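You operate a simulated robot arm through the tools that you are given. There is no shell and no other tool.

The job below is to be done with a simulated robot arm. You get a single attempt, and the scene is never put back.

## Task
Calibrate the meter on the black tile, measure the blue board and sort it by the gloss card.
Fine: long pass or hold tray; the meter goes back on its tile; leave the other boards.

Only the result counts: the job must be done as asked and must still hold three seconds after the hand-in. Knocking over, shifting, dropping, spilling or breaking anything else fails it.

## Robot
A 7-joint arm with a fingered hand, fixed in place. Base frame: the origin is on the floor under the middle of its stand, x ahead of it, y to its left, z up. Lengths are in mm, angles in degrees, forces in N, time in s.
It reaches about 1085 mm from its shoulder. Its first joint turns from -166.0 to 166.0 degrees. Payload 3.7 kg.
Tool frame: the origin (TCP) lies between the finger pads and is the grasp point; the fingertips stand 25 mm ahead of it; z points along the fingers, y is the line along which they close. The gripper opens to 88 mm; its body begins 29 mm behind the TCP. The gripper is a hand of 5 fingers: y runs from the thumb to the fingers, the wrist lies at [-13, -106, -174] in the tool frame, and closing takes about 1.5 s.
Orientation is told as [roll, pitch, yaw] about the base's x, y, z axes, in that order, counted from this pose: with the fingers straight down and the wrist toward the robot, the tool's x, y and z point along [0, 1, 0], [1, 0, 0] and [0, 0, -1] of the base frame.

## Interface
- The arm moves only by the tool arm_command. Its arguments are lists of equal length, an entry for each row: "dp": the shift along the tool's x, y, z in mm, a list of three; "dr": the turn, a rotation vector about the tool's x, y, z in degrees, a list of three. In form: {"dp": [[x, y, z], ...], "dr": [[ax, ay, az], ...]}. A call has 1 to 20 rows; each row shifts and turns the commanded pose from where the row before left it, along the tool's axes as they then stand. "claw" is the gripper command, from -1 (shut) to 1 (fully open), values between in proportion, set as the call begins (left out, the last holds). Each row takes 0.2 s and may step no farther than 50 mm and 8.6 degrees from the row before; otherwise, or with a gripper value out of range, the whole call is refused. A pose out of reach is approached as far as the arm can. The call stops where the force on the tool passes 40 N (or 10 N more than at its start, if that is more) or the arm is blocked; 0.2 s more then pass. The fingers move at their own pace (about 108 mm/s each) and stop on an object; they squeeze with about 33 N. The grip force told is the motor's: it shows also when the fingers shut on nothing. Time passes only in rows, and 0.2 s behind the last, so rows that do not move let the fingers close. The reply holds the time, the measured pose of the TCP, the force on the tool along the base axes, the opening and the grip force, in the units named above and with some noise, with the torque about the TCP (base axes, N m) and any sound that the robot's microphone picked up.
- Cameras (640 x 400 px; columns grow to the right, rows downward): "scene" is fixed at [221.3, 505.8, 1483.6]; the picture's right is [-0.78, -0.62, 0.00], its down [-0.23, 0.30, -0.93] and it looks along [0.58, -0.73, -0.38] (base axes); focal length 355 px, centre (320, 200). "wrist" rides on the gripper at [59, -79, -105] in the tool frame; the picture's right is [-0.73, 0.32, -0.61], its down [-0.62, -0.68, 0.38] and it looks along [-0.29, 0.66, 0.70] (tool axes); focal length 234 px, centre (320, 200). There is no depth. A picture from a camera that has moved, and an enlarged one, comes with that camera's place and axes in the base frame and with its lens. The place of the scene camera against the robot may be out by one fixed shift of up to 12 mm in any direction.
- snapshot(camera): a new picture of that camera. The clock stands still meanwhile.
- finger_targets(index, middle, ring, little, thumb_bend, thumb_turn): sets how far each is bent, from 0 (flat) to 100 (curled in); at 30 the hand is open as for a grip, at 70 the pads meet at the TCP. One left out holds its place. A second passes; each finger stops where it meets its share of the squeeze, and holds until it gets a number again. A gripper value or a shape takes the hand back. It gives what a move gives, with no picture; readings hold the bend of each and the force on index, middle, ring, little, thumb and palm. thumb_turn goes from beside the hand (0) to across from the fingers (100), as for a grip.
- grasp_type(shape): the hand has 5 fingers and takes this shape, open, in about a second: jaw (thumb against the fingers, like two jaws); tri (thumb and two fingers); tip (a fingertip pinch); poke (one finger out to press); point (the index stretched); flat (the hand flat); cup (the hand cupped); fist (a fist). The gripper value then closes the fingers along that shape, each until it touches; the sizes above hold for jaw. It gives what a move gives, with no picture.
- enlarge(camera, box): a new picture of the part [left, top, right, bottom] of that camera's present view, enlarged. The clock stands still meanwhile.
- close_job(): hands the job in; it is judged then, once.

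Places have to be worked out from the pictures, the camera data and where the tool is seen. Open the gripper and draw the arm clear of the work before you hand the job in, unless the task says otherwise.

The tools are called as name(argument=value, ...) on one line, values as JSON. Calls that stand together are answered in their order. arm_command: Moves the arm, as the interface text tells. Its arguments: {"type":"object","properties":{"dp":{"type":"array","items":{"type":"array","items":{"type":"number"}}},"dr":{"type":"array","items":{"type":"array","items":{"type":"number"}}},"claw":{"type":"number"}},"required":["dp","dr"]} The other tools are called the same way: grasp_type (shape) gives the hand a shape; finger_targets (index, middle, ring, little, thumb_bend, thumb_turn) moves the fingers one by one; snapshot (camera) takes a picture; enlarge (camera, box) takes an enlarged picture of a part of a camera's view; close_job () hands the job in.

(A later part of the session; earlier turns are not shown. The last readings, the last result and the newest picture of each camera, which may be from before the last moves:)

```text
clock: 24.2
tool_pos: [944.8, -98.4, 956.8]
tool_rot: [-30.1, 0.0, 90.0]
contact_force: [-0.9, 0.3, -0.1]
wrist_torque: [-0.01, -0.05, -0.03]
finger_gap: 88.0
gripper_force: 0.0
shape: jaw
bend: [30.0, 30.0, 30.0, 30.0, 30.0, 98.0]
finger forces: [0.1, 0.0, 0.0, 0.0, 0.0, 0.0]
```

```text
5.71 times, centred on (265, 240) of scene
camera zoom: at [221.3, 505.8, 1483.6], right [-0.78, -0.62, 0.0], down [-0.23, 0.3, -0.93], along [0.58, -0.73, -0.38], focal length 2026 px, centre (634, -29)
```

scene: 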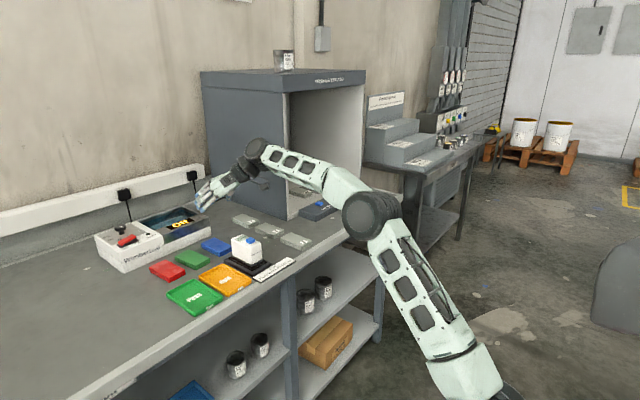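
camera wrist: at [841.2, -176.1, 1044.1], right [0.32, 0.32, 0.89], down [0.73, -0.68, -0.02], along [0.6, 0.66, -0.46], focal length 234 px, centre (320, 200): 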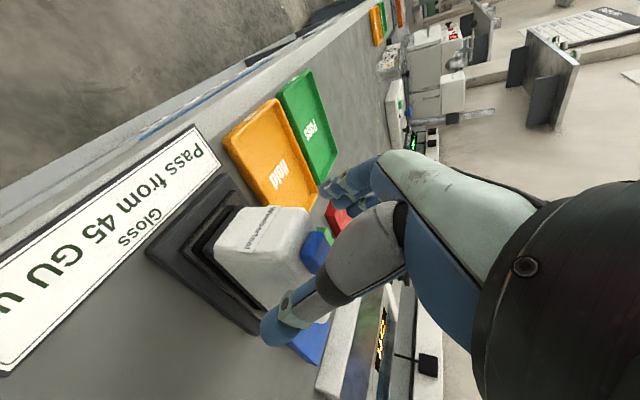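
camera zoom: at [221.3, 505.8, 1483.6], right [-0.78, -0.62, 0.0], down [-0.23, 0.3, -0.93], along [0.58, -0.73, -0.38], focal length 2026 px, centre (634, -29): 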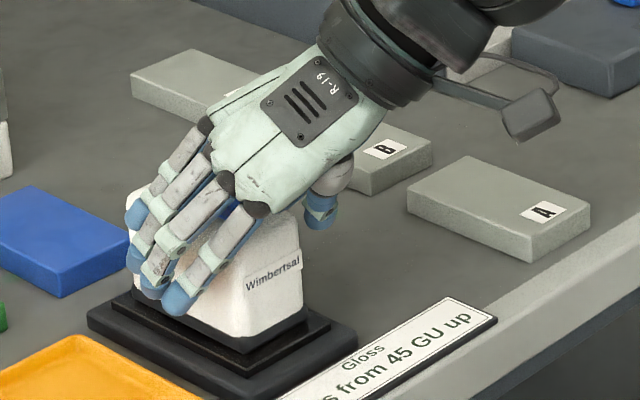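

No contact anywhere; palm is clear. I begin closing gradually to see which side touches first.

arm_command(dp=[[0, 0, 0], [0, 0, 0], [0, 0, 0]], dr=[[0, 0, 0], [0, 0, 0], [0, 0, 0]], claw=0.25)

enlarge(camera="wrist", box=[200, 150, 420, 370])

enlarge(camera="scene", box=[225, 205, 305, 275])

```text
clock: 25.0
tool_pos: [944.5, -98.9, 957.4]
tool_rot: [-30.0, 0.0, 90.0]
contact_force: [-0.3, -0.8, 0.5]
wrist_torque: [0.0, -0.02, -0.01]
finger_gap: 55.1
gripper_force: 0.0
shape: jaw
bend: [28.0, 39.0, 36.0, 36.0, 63.0, 100.0]
finger forces: [0.1, 0.1, 0.0, 0.0, 0.0, 0.0]
```

```text
1.82 times, centred on (310, 260) of wrist
camera zoom: at [841.2, -177.7, 1019.8], right [0.32, 0.32, 0.89], down [0.73, -0.68, -0.02], along [0.6, 0.66, -0.46], focal length 426 px, centre (338, 91)
```

zoom: 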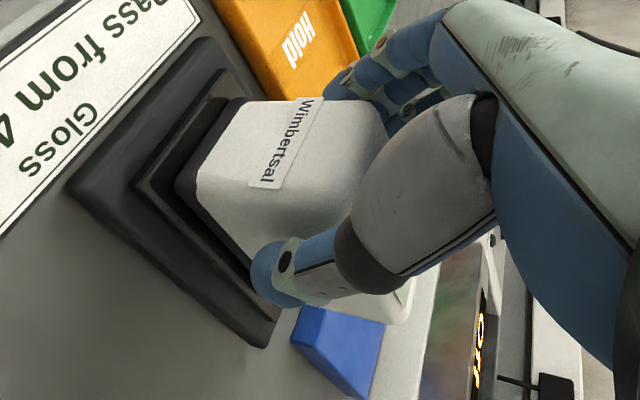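

```text
5.71 times, centred on (265, 240) of scene
camera zoom: at [221.3, 505.8, 1483.6], right [-0.78, -0.62, 0.0], down [-0.23, 0.3, -0.93], along [0.58, -0.73, -0.38], focal length 2026 px, centre (634, -29)
```

zoom: 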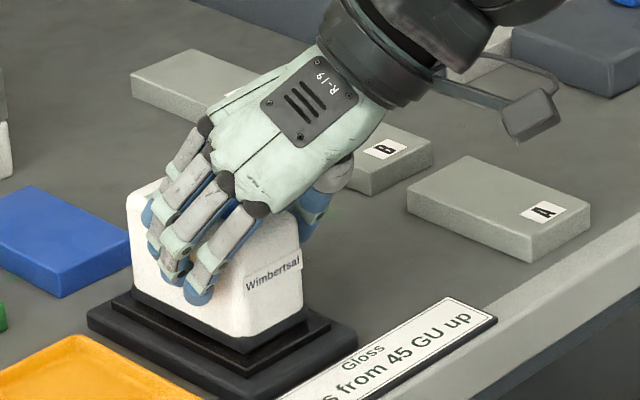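

Gap 55 mm with no contact yet and both sides close to the meter. Closing further.

arm_command(dp=[[0, 0, 0], [0, 0, 0], [0, 0, 0]], dr=[[0, 0, 0], [0, 0, 0], [0, 0, 0]], claw=0.08)

```text
clock: 25.8
tool_pos: [944.9, -99.6, 957.3]
tool_rot: [-30.0, 0.0, 90.0]
contact_force: [1.1, 0.4, 0.5]
wrist_torque: [0.02, -0.01, 0.01]
finger_gap: 48.1
gripper_force: 0.2
shape: jaw
bend: [74.0, 43.0, 39.0, 42.0, 67.0, 100.0]
finger forces: [0.0, 0.0, 0.0, 0.0, 0.0, 0.0]
```

The index bend reads an odd 74; I look before closing more.

enlarge(camera="wrist", box=[200, 150, 420, 370])

enlarge(camera="scene", box=[225, 205, 305, 275])

```text
1.82 times, centred on (310, 260) of wrist
camera zoom: at [841.2, -177.7, 1019.8], right [0.32, 0.32, 0.89], down [0.73, -0.68, -0.02], along [0.6, 0.66, -0.46], focal length 426 px, centre (338, 91)
```

zoom: 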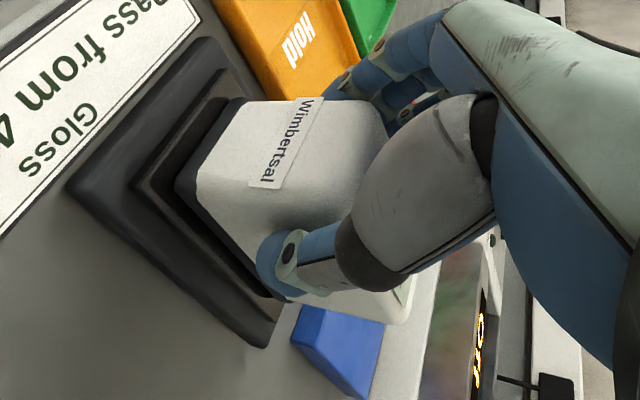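

```text
5.71 times, centred on (265, 240) of scene
camera zoom: at [221.3, 505.8, 1483.6], right [-0.78, -0.62, 0.0], down [-0.23, 0.3, -0.93], along [0.58, -0.73, -0.38], focal length 2026 px, centre (634, -29)
```

zoom: 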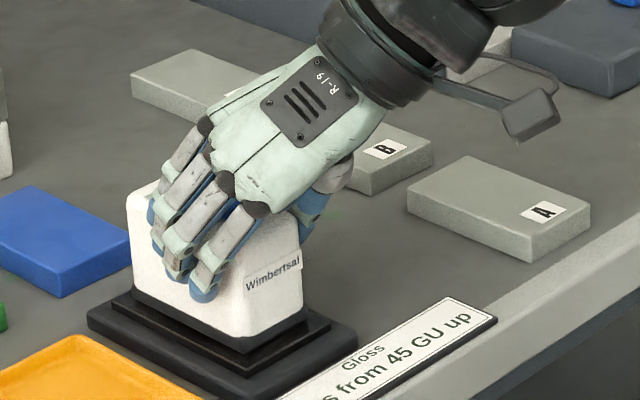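

The index finger looks like its neighbours in the picture, so I take that reading as a sensor glitch. Now closing fully on the meter.

arm_command(dp=[[0, 0, 0], [0, 0, 0], [0, 0, 0], [0, 0, 0], [0, 0, 0], [0, 0, 0], [0, 0, 0]], dr=[[0, 0, 0], [0, 0, 0], [0, 0, 0], [0, 0, 0], [0, 0, 0], [0, 0, 0], [0, 0, 0]], claw=-1)

enlarge(camera="scene", box=[225, 205, 305, 275])

enlarge(camera="wrist", box=[200, 150, 420, 370])

```text
clock: 27.4
tool_pos: [944.2, -99.2, 956.7]
tool_rot: [-29.9, 0.0, 90.0]
contact_force: [0.4, -1.2, -0.3]
wrist_torque: [-0.08, 0.01, 0.01]
finger_gap: 39.7
gripper_force: 33.1
shape: jaw
bend: [74.0, 47.0, 43.0, 48.0, 71.0, 100.0]
finger forces: [16.2, 9.0, 3.8, 0.0, 29.7, 0.1]
```

```text
5.71 times, centred on (265, 240) of scene
camera zoom: at [221.3, 505.8, 1483.6], right [-0.78, -0.62, 0.0], down [-0.23, 0.3, -0.93], along [0.58, -0.73, -0.38], focal length 2026 px, centre (634, -29)
```

zoom: 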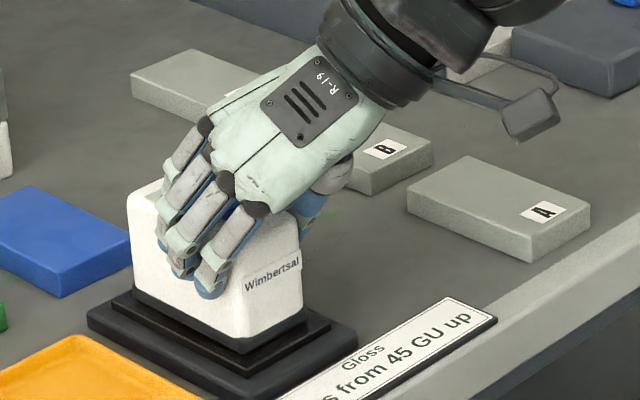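

```text
1.82 times, centred on (310, 260) of wrist
camera zoom: at [841.2, -177.7, 1019.7], right [0.32, 0.32, 0.89], down [0.73, -0.68, -0.02], along [0.6, 0.66, -0.46], focal length 426 px, centre (338, 91)
```

zoom: 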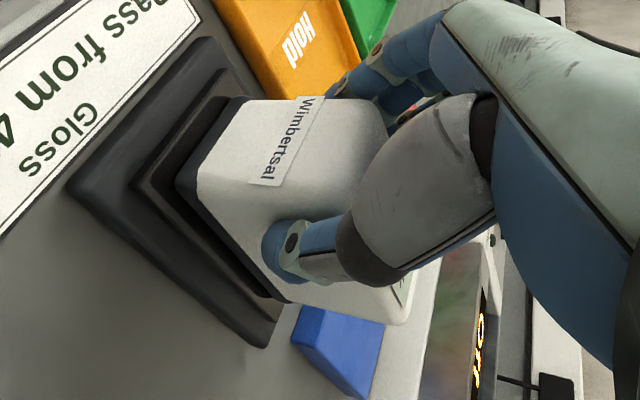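

Firm grip: gap 39.7 mm, thumb ~30 N against index/middle/ring, palm free. Lifting slowly a first 20 mm and checking.

arm_command(dp=[[-2.5, 0, -4.33], [-2.5, 0, -4.33], [-5, 0, -8.66], [0, 0, 0]], dr=[[0, 0, 0], [0, 0, 0], [0, 0, 0], [0, 0, 0]])

enlarge(camera="scene", box=[225, 205, 305, 275])

enlarge(camera="wrist", box=[200, 150, 420, 370])

```text
clock: 28.4
tool_pos: [943.6, -98.8, 976.3]
tool_rot: [-30.1, 0.0, 90.0]
contact_force: [-0.8, 0.6, -3.9]
wrist_torque: [0.0, 0.11, 0.02]
finger_gap: 39.4
gripper_force: 33.3
shape: jaw
bend: [74.0, 48.0, 46.0, 48.0, 71.0, 98.0]
finger forces: [18.1, 8.0, 3.6, 0.0, 30.2, 0.0]
```

```text
5.71 times, centred on (265, 240) of scene
camera zoom: at [221.3, 505.8, 1483.6], right [-0.78, -0.62, 0.0], down [-0.23, 0.3, -0.93], along [0.58, -0.73, -0.38], focal length 2026 px, centre (634, -29)
```

zoom: 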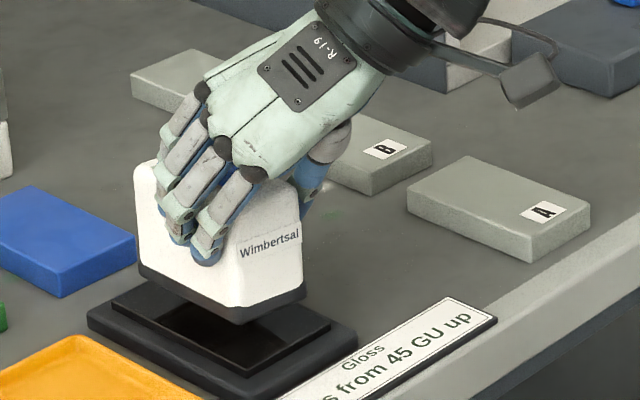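

```text
1.82 times, centred on (310, 260) of wrist
camera zoom: at [841.2, -177.7, 1039.1], right [0.33, 0.32, 0.89], down [0.73, -0.68, -0.02], along [0.6, 0.66, -0.46], focal length 426 px, centre (338, 91)
```

zoom: 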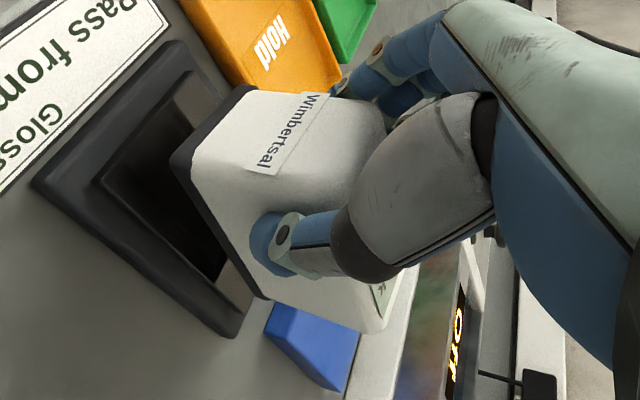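

The meter is up cleanly (about 4 N weight), only slightly drooping at its far end. I raise it 40 mm more and carry it 150 mm forward over the blue board.

arm_command(dp=[[-10, 0, -17.32], [-10, 0, -17.32], [-26, 0, 15], [-26, 0, 15], [-26, 0, 15], [-26, 0, 15], [-26, 0, 15], [0, 0, 0]], dr=[[0, 0, 0], [0, 0, 0], [0, 0, 0], [0, 0, 0], [0, 0, 0], [0, 0, 0], [0, 0, 0], [0, 0, 0]])

enlarge(camera="scene", box=[190, 180, 290, 260])

snapshot(camera="wrist")

```text
clock: 30.2
tool_pos: [1093.9, -97.5, 1015.2]
tool_rot: [-30.0, -0.1, 90.1]
contact_force: [0.3, 0.5, -3.8]
wrist_torque: [0.02, 0.11, 0.01]
finger_gap: 39.6
gripper_force: 32.8
shape: jaw
bend: [74.0, 48.0, 47.0, 48.0, 71.0, 97.0]
finger forces: [18.1, 8.0, 3.8, 0.1, 30.2, 0.0]
```

```text
5.00 times, centred on (240, 220) of scene
camera zoom: at [221.3, 505.8, 1483.6], right [-0.78, -0.62, 0.0], down [-0.23, 0.3, -0.93], along [0.58, -0.73, -0.38], focal length 1773 px, centre (720, 100)
```

zoom: 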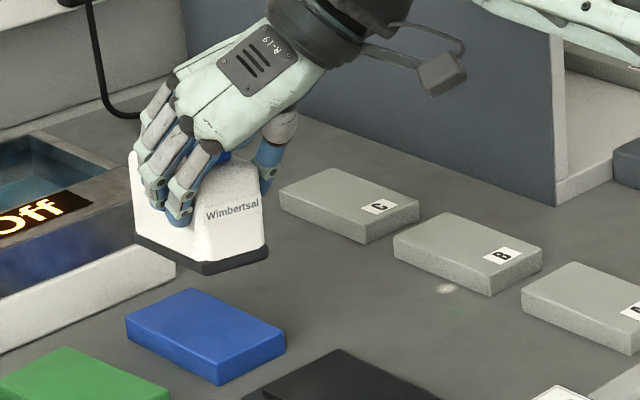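

```text
taken
camera wrist: at [990.9, -176.8, 1077.9], right [0.33, 0.32, 0.89], down [0.73, -0.68, -0.02], along [0.6, 0.66, -0.46], focal length 234 px, centre (320, 200)
```

wrist: 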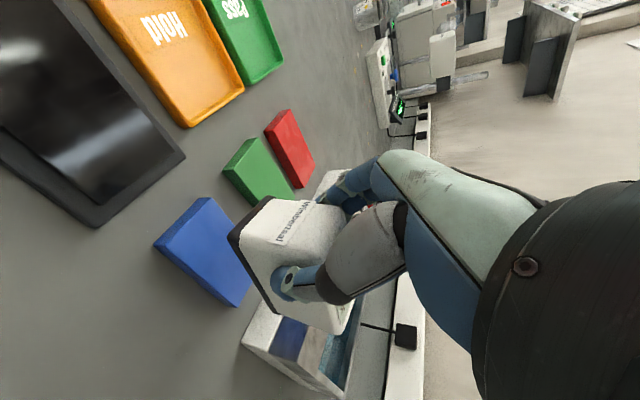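

enlarge(camera="wrist", box=[140, 180, 360, 350])

enlarge(camera="scene", box=[205, 205, 255, 260])

```text
2.35 times, centred on (250, 265) of wrist
camera zoom: at [990.9, -176.8, 1077.9], right [0.33, 0.32, 0.89], down [0.73, -0.68, -0.02], along [0.6, 0.66, -0.46], focal length 551 px, centre (485, 47)
```

zoom: 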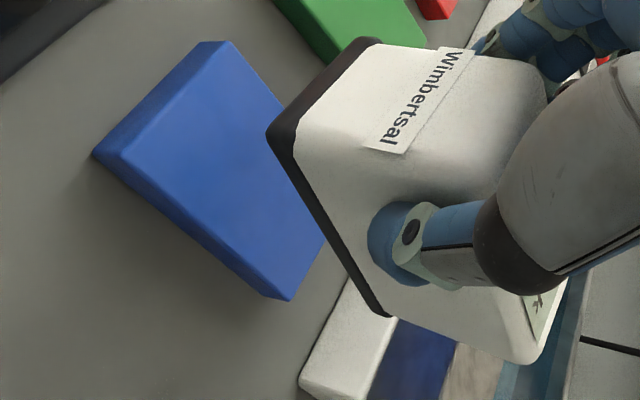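

```text
7.27 times, centred on (230, 232) of scene
camera zoom: at [221.3, 505.8, 1483.6], right [-0.78, -0.62, 0.0], down [-0.23, 0.3, -0.93], along [0.58, -0.73, -0.38], focal length 2579 px, centre (974, -36)
```

zoom: 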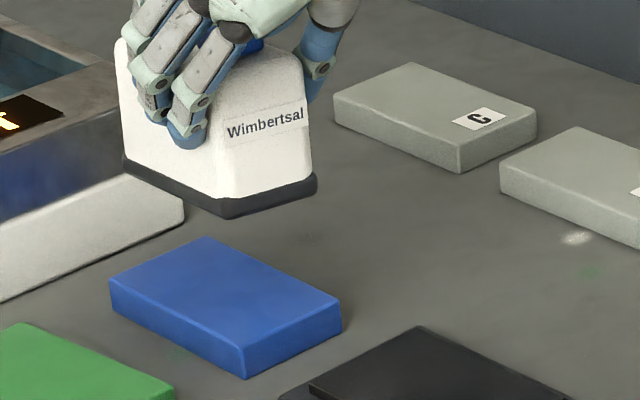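

The meter has turned slightly in the grip (around 6° yaw and 5° roll). I wait a second to see whether it is settled or still creeping.

arm_command(dp=[[0, 0, 0], [0, 0, 0], [0, 0, 0], [0, 0, 0], [0, 0, 0]], dr=[[0, 0, 0], [0, 0, 0], [0, 0, 0], [0, 0, 0], [0, 0, 0]])

enlarge(camera="scene", box=[205, 205, 255, 260])

enlarge(camera="wrist", box=[140, 180, 360, 350])

```text
clock: 31.4
tool_pos: [1093.8, -99.0, 1015.4]
tool_rot: [-30.0, 0.0, 90.0]
contact_force: [0.4, -0.3, -3.8]
wrist_torque: [0.03, 0.13, -0.03]
finger_gap: 39.6
gripper_force: 33.2
shape: jaw
bend: [74.0, 48.0, 47.0, 48.0, 71.0, 97.0]
finger forces: [18.2, 7.8, 3.8, 0.1, 30.1, 0.1]
```

```text
7.27 times, centred on (230, 232) of scene
camera zoom: at [221.3, 505.8, 1483.6], right [-0.78, -0.62, 0.0], down [-0.23, 0.3, -0.93], along [0.58, -0.73, -0.38], focal length 2579 px, centre (974, -36)
```

zoom: 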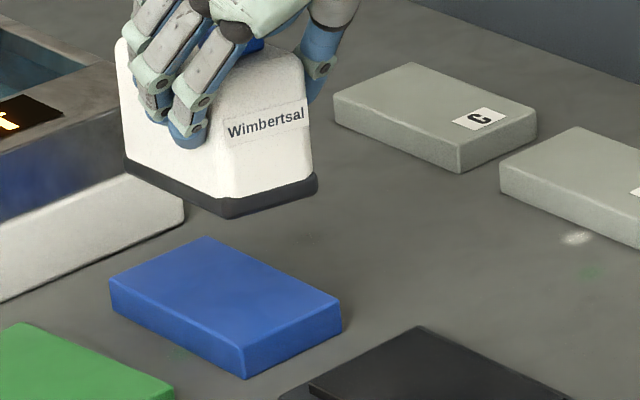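

```text
2.35 times, centred on (250, 265) of wrist
camera zoom: at [990.8, -177.0, 1077.9], right [0.33, 0.32, 0.89], down [0.73, -0.68, -0.02], along [0.6, 0.66, -0.46], focal length 551 px, centre (485, 47)
```

zoom: 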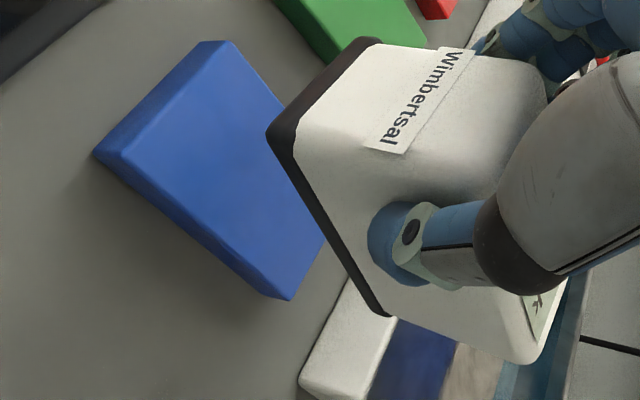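

It is stable. The meter sits about -6.5° yaw, +8° roll, slight nose-down relative to level, so I turn the hand by the opposite amount to level and square it before setting down.

arm_command(dp=[[0, 0, 0], [0, 0, 0], [0, 0, 0]], dr=[[1.84, -0.9, -4.8], [1.84, -0.9, -4.8], [0, 0, 0]])

enlarge(camera="scene", box=[205, 205, 255, 260])

enlarge(camera="wrist", box=[140, 180, 360, 350])

```text
clock: 32.2
tool_pos: [1095.6, -97.5, 1017.0]
tool_rot: [-31.3, 8.1, 96.4]
contact_force: [-0.2, 0.8, -5.0]
wrist_torque: [0.0, 0.13, -0.02]
finger_gap: 39.4
gripper_force: 32.8
shape: jaw
bend: [74.0, 48.0, 47.0, 48.0, 71.0, 97.0]
finger forces: [18.5, 8.0, 4.0, 0.0, 30.2, 0.0]
```

```text
7.27 times, centred on (230, 232) of scene
camera zoom: at [221.3, 505.8, 1483.6], right [-0.78, -0.62, 0.0], down [-0.23, 0.3, -0.93], along [0.58, -0.73, -0.38], focal length 2579 px, centre (974, -36)
```

zoom: 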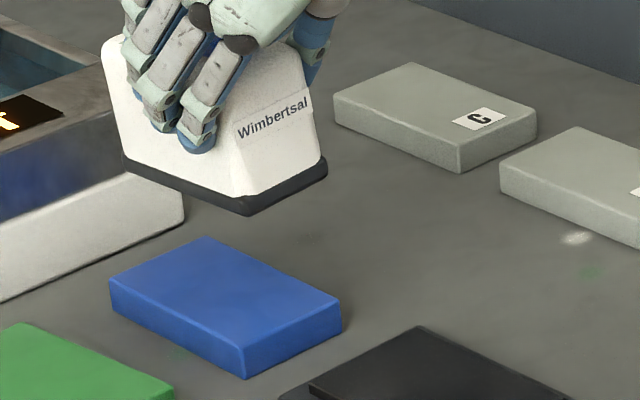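

```text
2.35 times, centred on (250, 265) of wrist
camera zoom: at [998.3, -179.3, 1086.7], right [0.25, 0.48, 0.84], down [0.8, -0.59, 0.09], along [0.54, 0.65, -0.53], focal length 551 px, centre (485, 47)
```

zoom: 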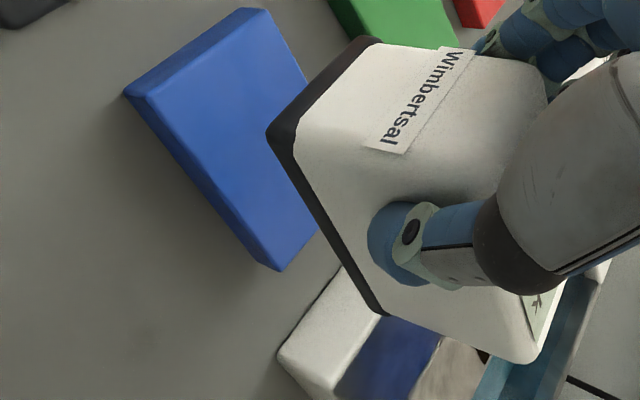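

enlarge(camera="scene", box=[216, 208, 256, 238])

enlarge(camera="wrist", box=[240, 180, 360, 340])

```text
13.33 times, centred on (236, 223) of scene
camera zoom: at [221.3, 505.8, 1483.6], right [-0.78, -0.62, 0.0], down [-0.23, 0.3, -0.93], along [0.58, -0.73, -0.38], focal length 4728 px, centre (1440, -107)
```

zoom: 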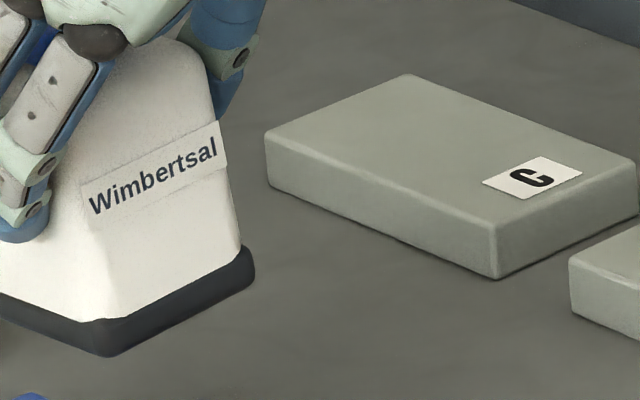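

```text
2.50 times, centred on (300, 260) of wrist
camera zoom: at [998.3, -179.3, 1086.7], right [0.25, 0.48, 0.84], down [0.8, -0.59, 0.09], along [0.54, 0.65, -0.53], focal length 585 px, centre (370, 50)
```

zoom: 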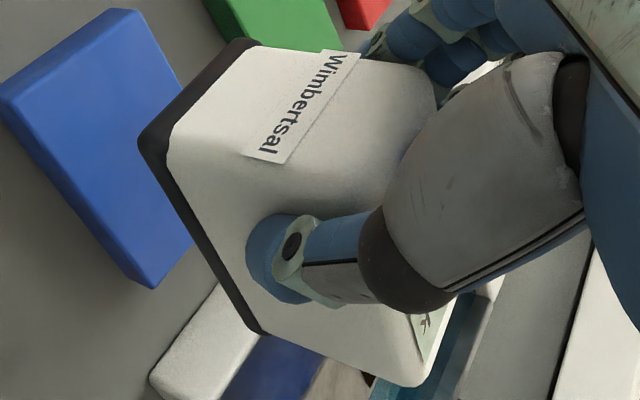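

The wrist view says the meter is now level and square within about a degree, but its base centre sits a bit behind and toward -y of the board's centre. I shift +10 x, +4 y and lower 45 mm (about 20 mm above the board) to re-check alignment.

arm_command(dp=[[-9.08, 2.83, 5.06], [7.73, 2.11, 12.68], [7.73, 2.11, 12.68], [7.73, 2.11, 12.68], [0, 0, 0]], dr=[[0, 0, 0], [0, 0, 0], [0, 0, 0], [0, 0, 0], [0, 0, 0]])

enlarge(camera="scene", box=[205, 215, 255, 255])

enlarge(camera="wrist", box=[200, 180, 360, 340])

```text
clock: 33.4
tool_pos: [1106.1, -95.0, 971.9]
tool_rot: [-31.2, 8.1, 96.4]
contact_force: [-1.0, -0.5, -4.6]
wrist_torque: [0.01, 0.15, -0.01]
finger_gap: 39.7
gripper_force: 33.3
shape: jaw
bend: [74.0, 48.0, 47.0, 48.0, 71.0, 97.0]
finger forces: [18.5, 8.1, 4.0, 0.0, 30.1, 0.0]
```

```text
10.00 times, centred on (230, 235) of scene
camera zoom: at [221.3, 505.8, 1483.6], right [-0.78, -0.62, 0.0], down [-0.23, 0.3, -0.93], along [0.58, -0.73, -0.38], focal length 3546 px, centre (1220, -150)
```

zoom: 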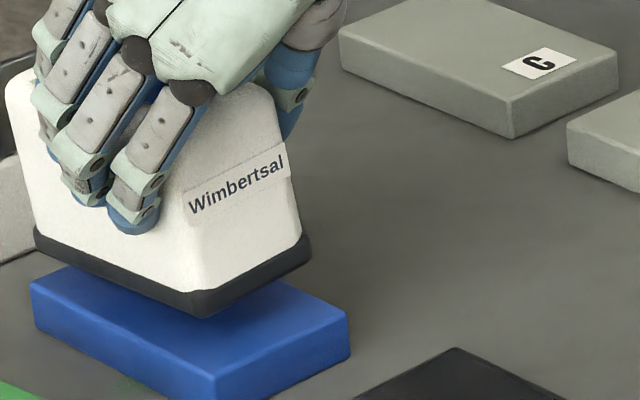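

```text
2.50 times, centred on (280, 260) of wrist
camera zoom: at [1009.4, -175.0, 1041.6], right [0.25, 0.48, 0.84], down [0.8, -0.59, 0.09], along [0.54, 0.65, -0.53], focal length 585 px, centre (420, 50)
```

zoom: 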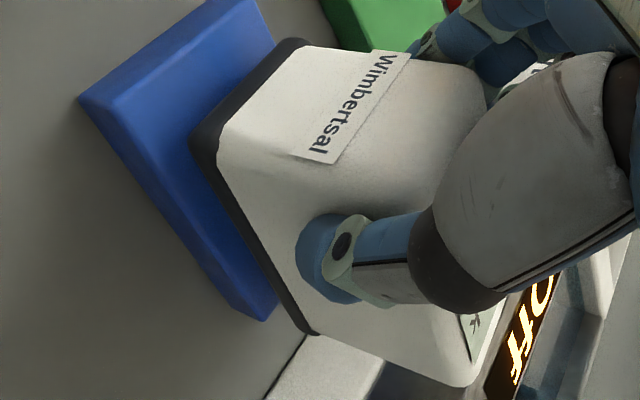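

enlarge(camera="scene", box=[206, 230, 242, 257])

```text
14.81 times, centred on (224, 244) of scene
camera zoom: at [221.3, 505.8, 1483.6], right [-0.78, -0.62, 0.0], down [-0.23, 0.3, -0.93], along [0.58, -0.73, -0.38], focal length 5253 px, centre (1742, -444)
```

zoom: 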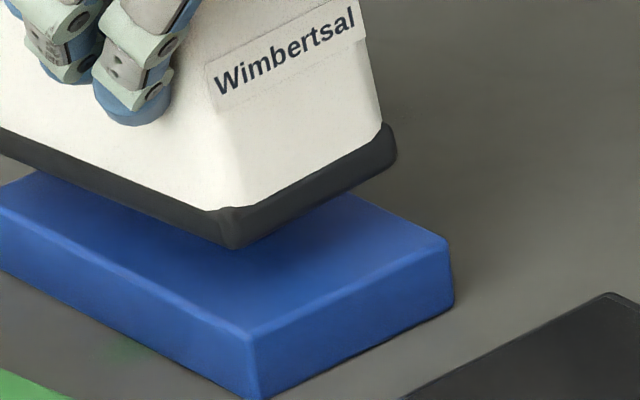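

Combining both views, the meter base is within about 3 mm of centred on the board and roughly 20 mm above it. I shift 3 mm back and lower 13 mm, then creep until contact.

arm_command(dp=[[2.52, 0.33, -1.59], [3.35, 0.91, 5.5], [3.35, 0.91, 5.5], [0, 0, 0]], dr=[[0, 0, 0], [0, 0, 0], [0, 0, 0], [0, 0, 0]])

enlarge(camera="scene", box=[205, 225, 253, 261])

enlarge(camera="wrist", box=[200, 180, 360, 340])

```text
clock: 34.4
tool_pos: [1101.2, -94.7, 960.1]
tool_rot: [-31.4, 8.1, 96.4]
contact_force: [-0.2, -0.4, 2.3]
wrist_torque: [0.11, -0.02, 0.0]
finger_gap: 39.5
gripper_force: 32.1
shape: jaw
bend: [74.0, 48.0, 47.0, 48.0, 71.0, 97.0]
finger forces: [18.1, 8.1, 4.1, 0.0, 30.9, 0.0]
```

```text
11.11 times, centred on (229, 243) of scene
camera zoom: at [221.3, 505.8, 1483.6], right [-0.78, -0.62, 0.0], down [-0.23, 0.3, -0.93], along [0.58, -0.73, -0.38], focal length 3940 px, centre (1331, -278)
```

zoom: 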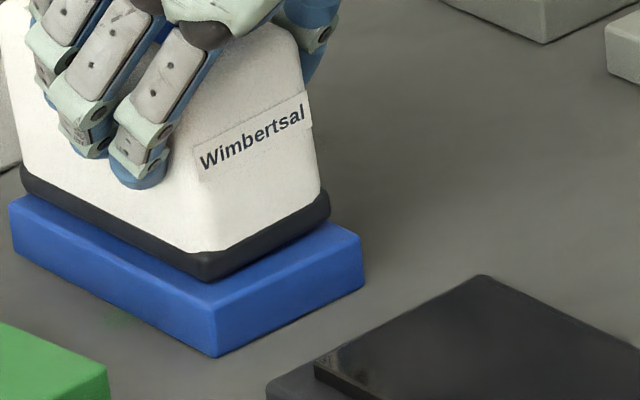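

```text
2.50 times, centred on (280, 260) of wrist
camera zoom: at [1005.3, -175.6, 1029.4], right [0.25, 0.48, 0.84], down [0.8, -0.59, 0.09], along [0.54, 0.65, -0.53], focal length 585 px, centre (420, 50)
```

zoom: 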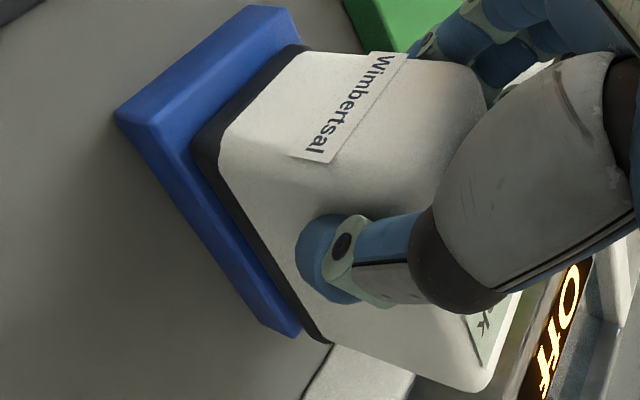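

Contact has been made (about 7 N), but the meter's far end overhangs the board by roughly 6 mm. I lift 6 mm, shift 6.5 mm back toward the robot, and lower again carefully.

arm_command(dp=[[-3.09, -0.84, -5.07], [5.38, 1.21, -3.48], [1.55, 0.42, 2.54], [0, 0, 0]], dr=[[0, 0, 0], [0, 0, 0], [0, 0, 0], [0, 0, 0]])

enlarge(camera="scene", box=[205, 225, 253, 261])

enlarge(camera="wrist", box=[220, 180, 340, 330])

```text
clock: 35.4
tool_pos: [1094.5, -95.0, 960.2]
tool_rot: [-31.3, 8.1, 96.5]
contact_force: [-0.5, -0.1, -2.6]
wrist_torque: [0.01, 0.1, -0.01]
finger_gap: 39.4
gripper_force: 32.7
shape: jaw
bend: [74.0, 48.0, 47.0, 48.0, 71.0, 97.0]
finger forces: [18.3, 8.3, 3.9, 0.1, 30.3, 0.1]
```

```text
11.11 times, centred on (229, 243) of scene
camera zoom: at [221.3, 505.8, 1483.6], right [-0.78, -0.62, 0.0], down [-0.23, 0.3, -0.93], along [0.58, -0.73, -0.38], focal length 3940 px, centre (1331, -278)
```

zoom: 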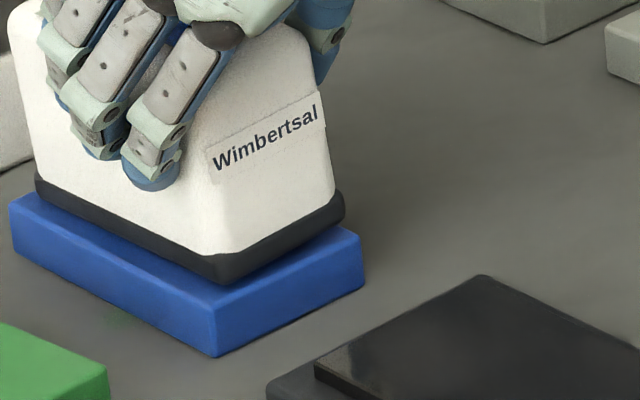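

```text
2.67 times, centred on (280, 255) of wrist
camera zoom: at [998.8, -175.2, 1031.6], right [0.25, 0.48, 0.84], down [0.8, -0.59, 0.09], along [0.54, 0.65, -0.53], focal length 624 px, centre (427, 53)
```

zoom: 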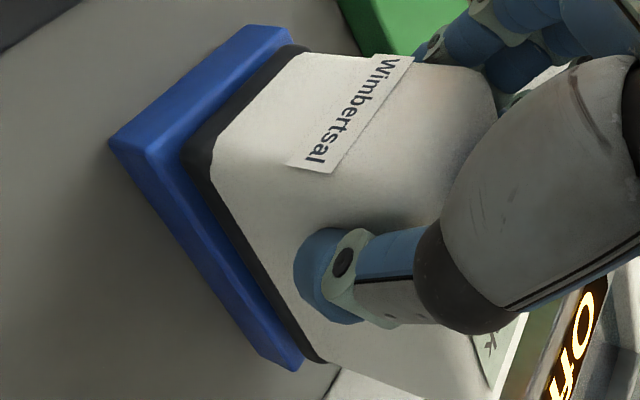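

The contact torque earlier showed it touching on the +y side first, agreeing with the scene view: the meter is still rolled about 4–5° with its +y edge low. I lift 3 mm, roll +4° and compensate the sideways shift, then look again.

arm_command(dp=[[-0.84, -4.55, -2.28], [0, 0, 0]], dr=[[-3.36, -0.44, 2.12], [0, 0, 0]])

enlarge(camera="scene", box=[205, 225, 253, 261])

enlarge(camera="wrist", box=[220, 180, 340, 330])

```text
clock: 36.0
tool_pos: [1096.9, -98.1, 963.3]
tool_rot: [-31.8, 4.2, 96.4]
contact_force: [-0.5, -0.2, -4.3]
wrist_torque: [0.0, 0.16, 0.03]
finger_gap: 39.5
gripper_force: 32.8
shape: jaw
bend: [74.0, 48.0, 47.0, 48.0, 71.0, 97.0]
finger forces: [18.3, 8.2, 3.8, 0.1, 30.2, 0.0]
```

```text
11.11 times, centred on (229, 243) of scene
camera zoom: at [221.3, 505.8, 1483.6], right [-0.78, -0.62, 0.0], down [-0.23, 0.3, -0.93], along [0.58, -0.73, -0.38], focal length 3940 px, centre (1331, -278)
```

zoom: 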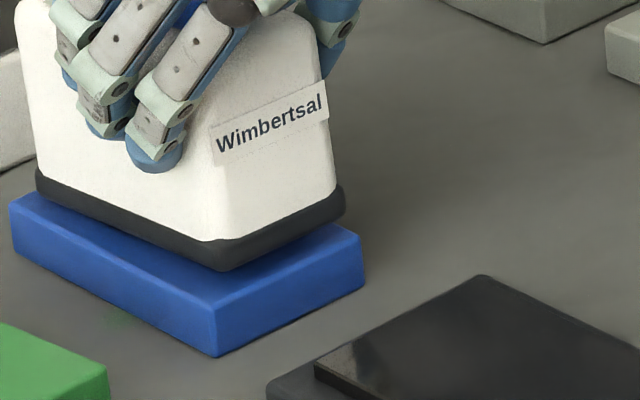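

```text
2.67 times, centred on (280, 255) of wrist
camera zoom: at [999.6, -183.5, 1028.5], right [0.25, 0.42, 0.87], down [0.8, -0.59, 0.05], along [0.54, 0.69, -0.48], focal length 624 px, centre (427, 53)
```

zoom: 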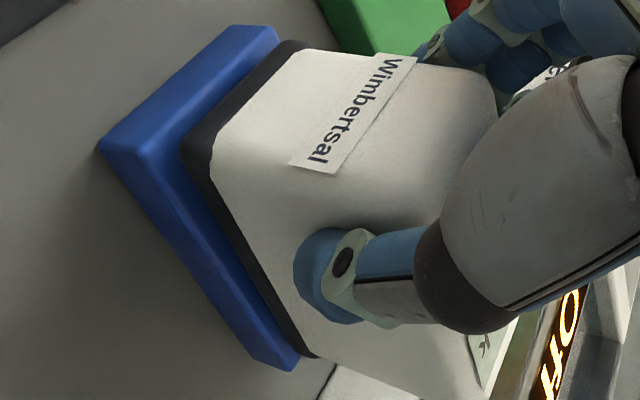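

Now the meter looks level and parallel to the board in both views. I lower in 1 mm steps until it touches.

arm_command(dp=[[0.53, 0.07, 0.85], [0.53, 0.07, 0.85], [0.53, 0.07, 0.85], [0, 0, 0]], dr=[[0, 0, 0], [0, 0, 0], [0, 0, 0], [0, 0, 0]])

```text
clock: 37.0
tool_pos: [1095.2, -99.1, 961.3]
tool_rot: [-31.8, 4.1, 96.4]
contact_force: [-0.1, 0.6, -3.7]
wrist_torque: [-0.03, 0.1, 0.04]
finger_gap: 39.4
gripper_force: 33.0
shape: jaw
bend: [74.0, 48.0, 47.0, 48.0, 71.0, 97.0]
finger forces: [18.3, 8.1, 3.9, 0.1, 30.3, 0.0]
```

Still hanging free (about -3.7 N). Lowering further in 1 mm steps.

arm_command(dp=[[0.53, 0.07, 0.85], [0.53, 0.07, 0.85], [0, 0, 0]], dr=[[0, 0, 0], [0, 0, 0], [0, 0, 0]])

enlarge(camera="scene", box=[205, 225, 253, 261])

enlarge(camera="wrist", box=[220, 180, 340, 330])

```text
clock: 37.8
tool_pos: [1096.3, -99.6, 960.2]
tool_rot: [-31.8, 4.1, 96.4]
contact_force: [-0.8, 0.0, -2.6]
wrist_torque: [-0.02, 0.08, 0.02]
finger_gap: 39.4
gripper_force: 32.4
shape: jaw
bend: [74.0, 48.0, 47.0, 48.0, 71.0, 97.0]
finger forces: [18.2, 8.4, 4.2, 0.0, 30.5, 0.0]
```

```text
11.11 times, centred on (229, 243) of scene
camera zoom: at [221.3, 505.8, 1483.6], right [-0.78, -0.62, 0.0], down [-0.23, 0.3, -0.93], along [0.58, -0.73, -0.38], focal length 3940 px, centre (1331, -278)
```

zoom: 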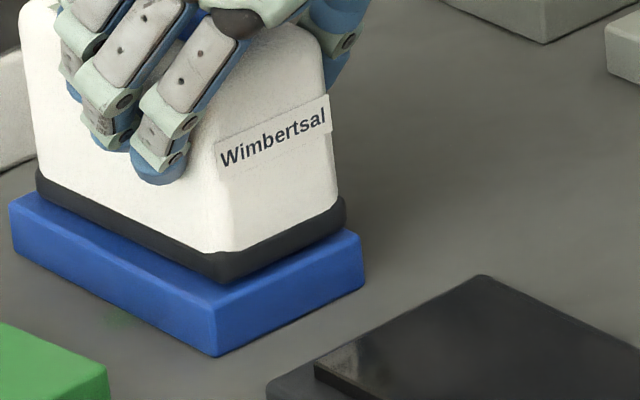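

```text
2.67 times, centred on (280, 255) of wrist
camera zoom: at [999.4, -184.3, 1024.5], right [0.25, 0.42, 0.87], down [0.8, -0.59, 0.05], along [0.54, 0.69, -0.48], focal length 624 px, centre (427, 53)
```

zoom: 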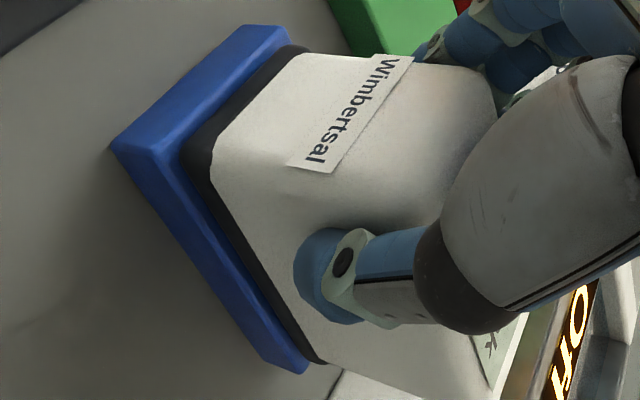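

enlarge(camera="scene", box=[204, 234, 236, 258])

enlarge(camera="wrist", box=[255, 185, 315, 245])

enlarge(camera="wrist", box=[290, 265, 350, 325])

```text
16.00 times, centred on (220, 246) of scene
camera zoom: at [221.3, 505.8, 1483.6], right [-0.78, -0.62, 0.0], down [-0.23, 0.3, -0.93], along [0.58, -0.73, -0.38], focal length 5674 px, centre (1920, -536)
```

zoom: 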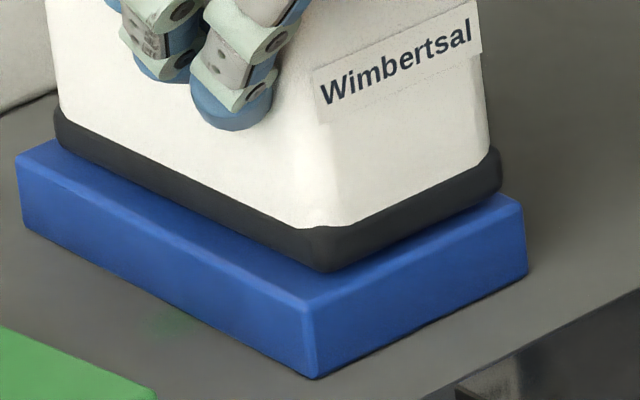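

```text
6.67 times, centred on (285, 215) of wrist
camera zoom: at [999.4, -184.3, 1024.5], right [0.25, 0.42, 0.87], down [0.8, -0.59, 0.05], along [0.54, 0.69, -0.48], focal length 1561 px, centre (553, 100)
```

zoom: 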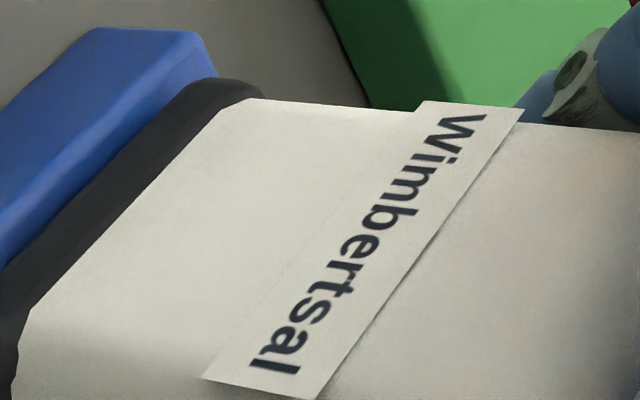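

```text
6.67 times, centred on (320, 295) of wrist
camera zoom: at [999.4, -184.3, 1024.5], right [0.25, 0.42, 0.87], down [0.8, -0.59, 0.05], along [0.54, 0.69, -0.48], focal length 1561 px, centre (320, -433)
```

zoom: 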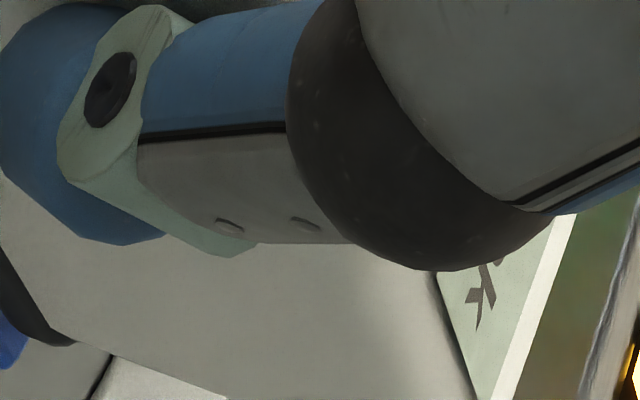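

I can't settle from the pictures alone whether it is fully down; I lower 2 mm more in 1 mm steps and watch the force and torque.

arm_command(dp=[[0.53, 0.07, 0.85], [0, 0, 0]], dr=[[0, 0, 0], [0, 0, 0]])

arm_command(dp=[[0.53, 0.07, 0.85], [0, 0, 0]], dr=[[0, 0, 0], [0, 0, 0]])

```text
clock: 38.4
tool_pos: [1095.7, -98.8, 959.2]
tool_rot: [-31.7, 4.1, 96.3]
contact_force: [-0.7, 0.3, -2.2]
wrist_torque: [-0.01, 0.08, 0.01]
finger_gap: 39.4
gripper_force: 32.7
shape: jaw
bend: [74.0, 48.0, 47.0, 48.0, 71.0, 97.0]
finger forces: [18.2, 8.4, 4.2, 0.0, 30.3, 0.0]
```

```text
clock: 39.0
tool_pos: [1096.2, -98.3, 958.4]
tool_rot: [-31.9, 4.1, 96.4]
contact_force: [-1.3, 0.0, -2.3]
wrist_torque: [-0.03, 0.01, -0.01]
finger_gap: 39.3
gripper_force: 33.3
shape: jaw
bend: [74.0, 48.0, 47.0, 48.0, 71.0, 97.0]
finger forces: [18.2, 8.3, 4.2, 0.1, 30.4, 0.1]
```

enlarge(camera="scene", box=[204, 234, 236, 258])

enlarge(camera="wrist", box=[220, 180, 340, 330])

```text
16.00 times, centred on (220, 246) of scene
camera zoom: at [221.3, 505.8, 1483.6], right [-0.78, -0.62, 0.0], down [-0.23, 0.3, -0.93], along [0.58, -0.73, -0.38], focal length 5674 px, centre (1920, -536)
```

zoom: 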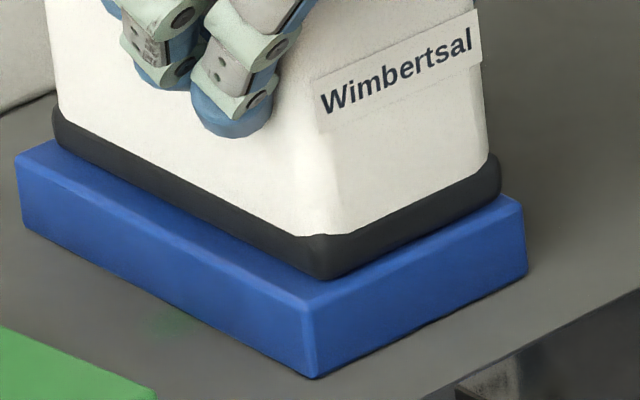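

```text
2.67 times, centred on (280, 255) of wrist
camera zoom: at [999.3, -184.1, 1023.0], right [0.25, 0.42, 0.87], down [0.8, -0.59, 0.05], along [0.54, 0.69, -0.48], focal length 624 px, centre (427, 53)
```

zoom: 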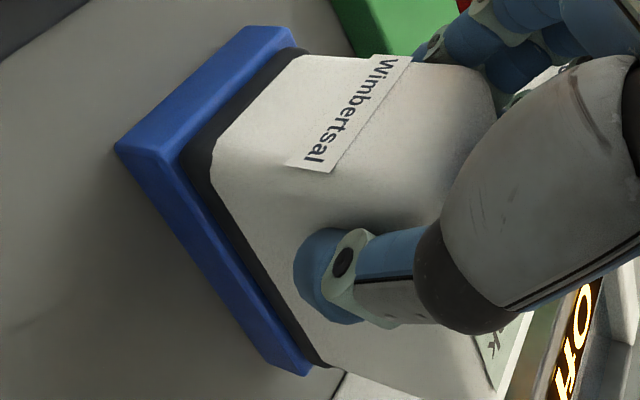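

The far end rests on the board and the near end has come down nearly parallel; margins look even all round (3–6 mm). I lower a little more so the weight is carried by the board before letting go.

arm_command(dp=[[0.53, 0.07, 0.85], [0, 0, 0]], dr=[[0, 0, 0], [0, 0, 0]])

arm_command(dp=[[0.53, 0.07, 0.85], [0, 0, 0]], dr=[[0, 0, 0], [0, 0, 0]])

enlarge(camera="scene", box=[204, 234, 236, 258])

```text
clock: 39.6
tool_pos: [1095.1, -98.5, 958.0]
tool_rot: [-31.8, 4.1, 96.4]
contact_force: [-0.3, -1.1, 3.1]
wrist_torque: [-0.01, 0.0, 0.01]
finger_gap: 39.3
gripper_force: 32.6
shape: jaw
bend: [74.0, 48.0, 47.0, 48.0, 71.0, 97.0]
finger forces: [18.0, 8.3, 4.3, 0.0, 30.9, 0.0]
```

```text
clock: 40.2
tool_pos: [1095.1, -98.2, 958.0]
tool_rot: [-31.9, 4.1, 96.4]
contact_force: [-0.6, -0.4, 9.3]
wrist_torque: [-0.03, -0.1, -0.08]
finger_gap: 39.6
gripper_force: 33.6
shape: jaw
bend: [74.0, 48.0, 47.0, 48.0, 71.0, 98.0]
finger forces: [18.0, 8.5, 4.7, 0.0, 31.6, 0.0]
```

```text
16.00 times, centred on (220, 246) of scene
camera zoom: at [221.3, 505.8, 1483.6], right [-0.78, -0.62, 0.0], down [-0.23, 0.3, -0.93], along [0.58, -0.73, -0.38], focal length 5674 px, centre (1920, -536)
```

zoom: 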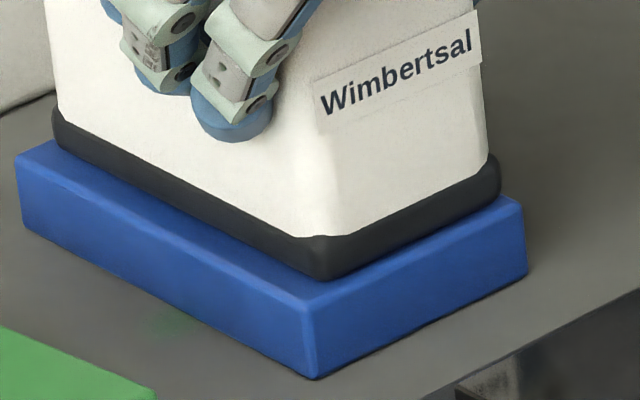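

It now rests flat (pressing about 13 N net). I back off 1 mm to relax the press, then open the fingers in two stages.

arm_command(dp=[[-0.53, -0.07, -0.85], [0, 0, 0]], dr=[[0, 0, 0], [0, 0, 0]])

arm_command(dp=[[0, 0, 0], [0, 0, 0], [0, 0, 0], [0, 0, 0]], dr=[[0, 0, 0], [0, 0, 0], [0, 0, 0], [0, 0, 0]], claw=0.15)

arm_command(dp=[[0, 0, 0], [0, 0, 0], [0, 0, 0], [0, 0, 0]], dr=[[0, 0, 0], [0, 0, 0], [0, 0, 0], [0, 0, 0]], claw=1)

enlarge(camera="scene", box=[204, 220, 252, 256])

enlarge(camera="wrist", box=[220, 180, 340, 330])

```text
clock: 40.8
tool_pos: [1094.8, -97.9, 957.5]
tool_rot: [-31.9, 4.1, 96.4]
contact_force: [1.8, 1.2, 7.0]
wrist_torque: [0.04, -0.08, -0.05]
finger_gap: 39.5
gripper_force: 32.8
shape: jaw
bend: [74.0, 48.0, 47.0, 48.0, 71.0, 98.0]
finger forces: [18.1, 8.6, 4.9, 0.0, 31.4, 0.0]
```

```text
clock: 41.8
tool_pos: [1095.0, -98.0, 956.6]
tool_rot: [-31.8, 4.1, 96.4]
contact_force: [0.0, -0.2, -0.4]
wrist_torque: [0.0, -0.01, -0.04]
finger_gap: 50.1
gripper_force: 0.1
shape: jaw
bend: [74.0, 42.0, 38.0, 44.0, 66.0, 100.0]
finger forces: [0.0, 0.0, 0.0, 0.1, 0.1, 0.1]
```

```text
clock: 42.8
tool_pos: [1095.6, -97.8, 957.2]
tool_rot: [-31.8, 4.2, 96.4]
contact_force: [0.2, 0.3, 0.5]
wrist_torque: [0.04, -0.02, 0.0]
finger_gap: 87.5
gripper_force: 0.0
shape: jaw
bend: [30.0, 30.0, 30.0, 30.0, 30.0, 98.0]
finger forces: [0.0, 0.1, 0.0, 0.1, 0.0, 0.0]
```

```text
11.11 times, centred on (228, 238) of scene
camera zoom: at [221.3, 505.8, 1483.6], right [-0.78, -0.62, 0.0], down [-0.23, 0.3, -0.93], along [0.58, -0.73, -0.38], focal length 3940 px, centre (1342, -222)
```

zoom: 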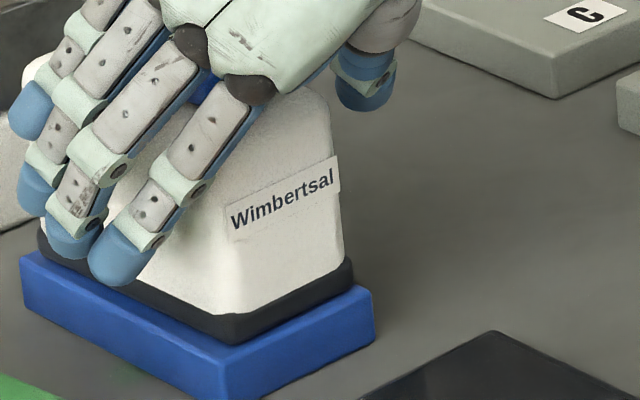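

```text
2.67 times, centred on (280, 255) of wrist
camera zoom: at [998.8, -184.1, 1021.6], right [0.25, 0.42, 0.87], down [0.8, -0.59, 0.05], along [0.54, 0.69, -0.48], focal length 624 px, centre (427, 53)
```

zoom: 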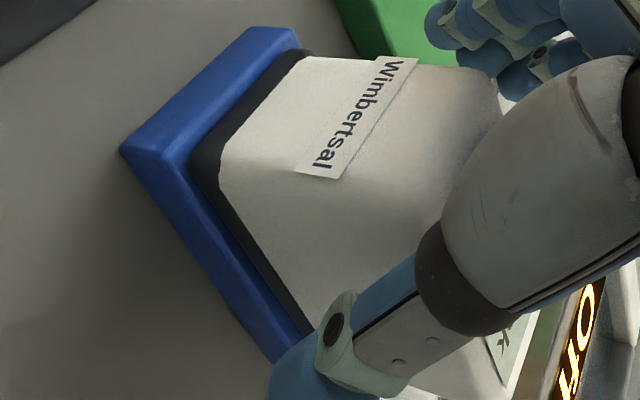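

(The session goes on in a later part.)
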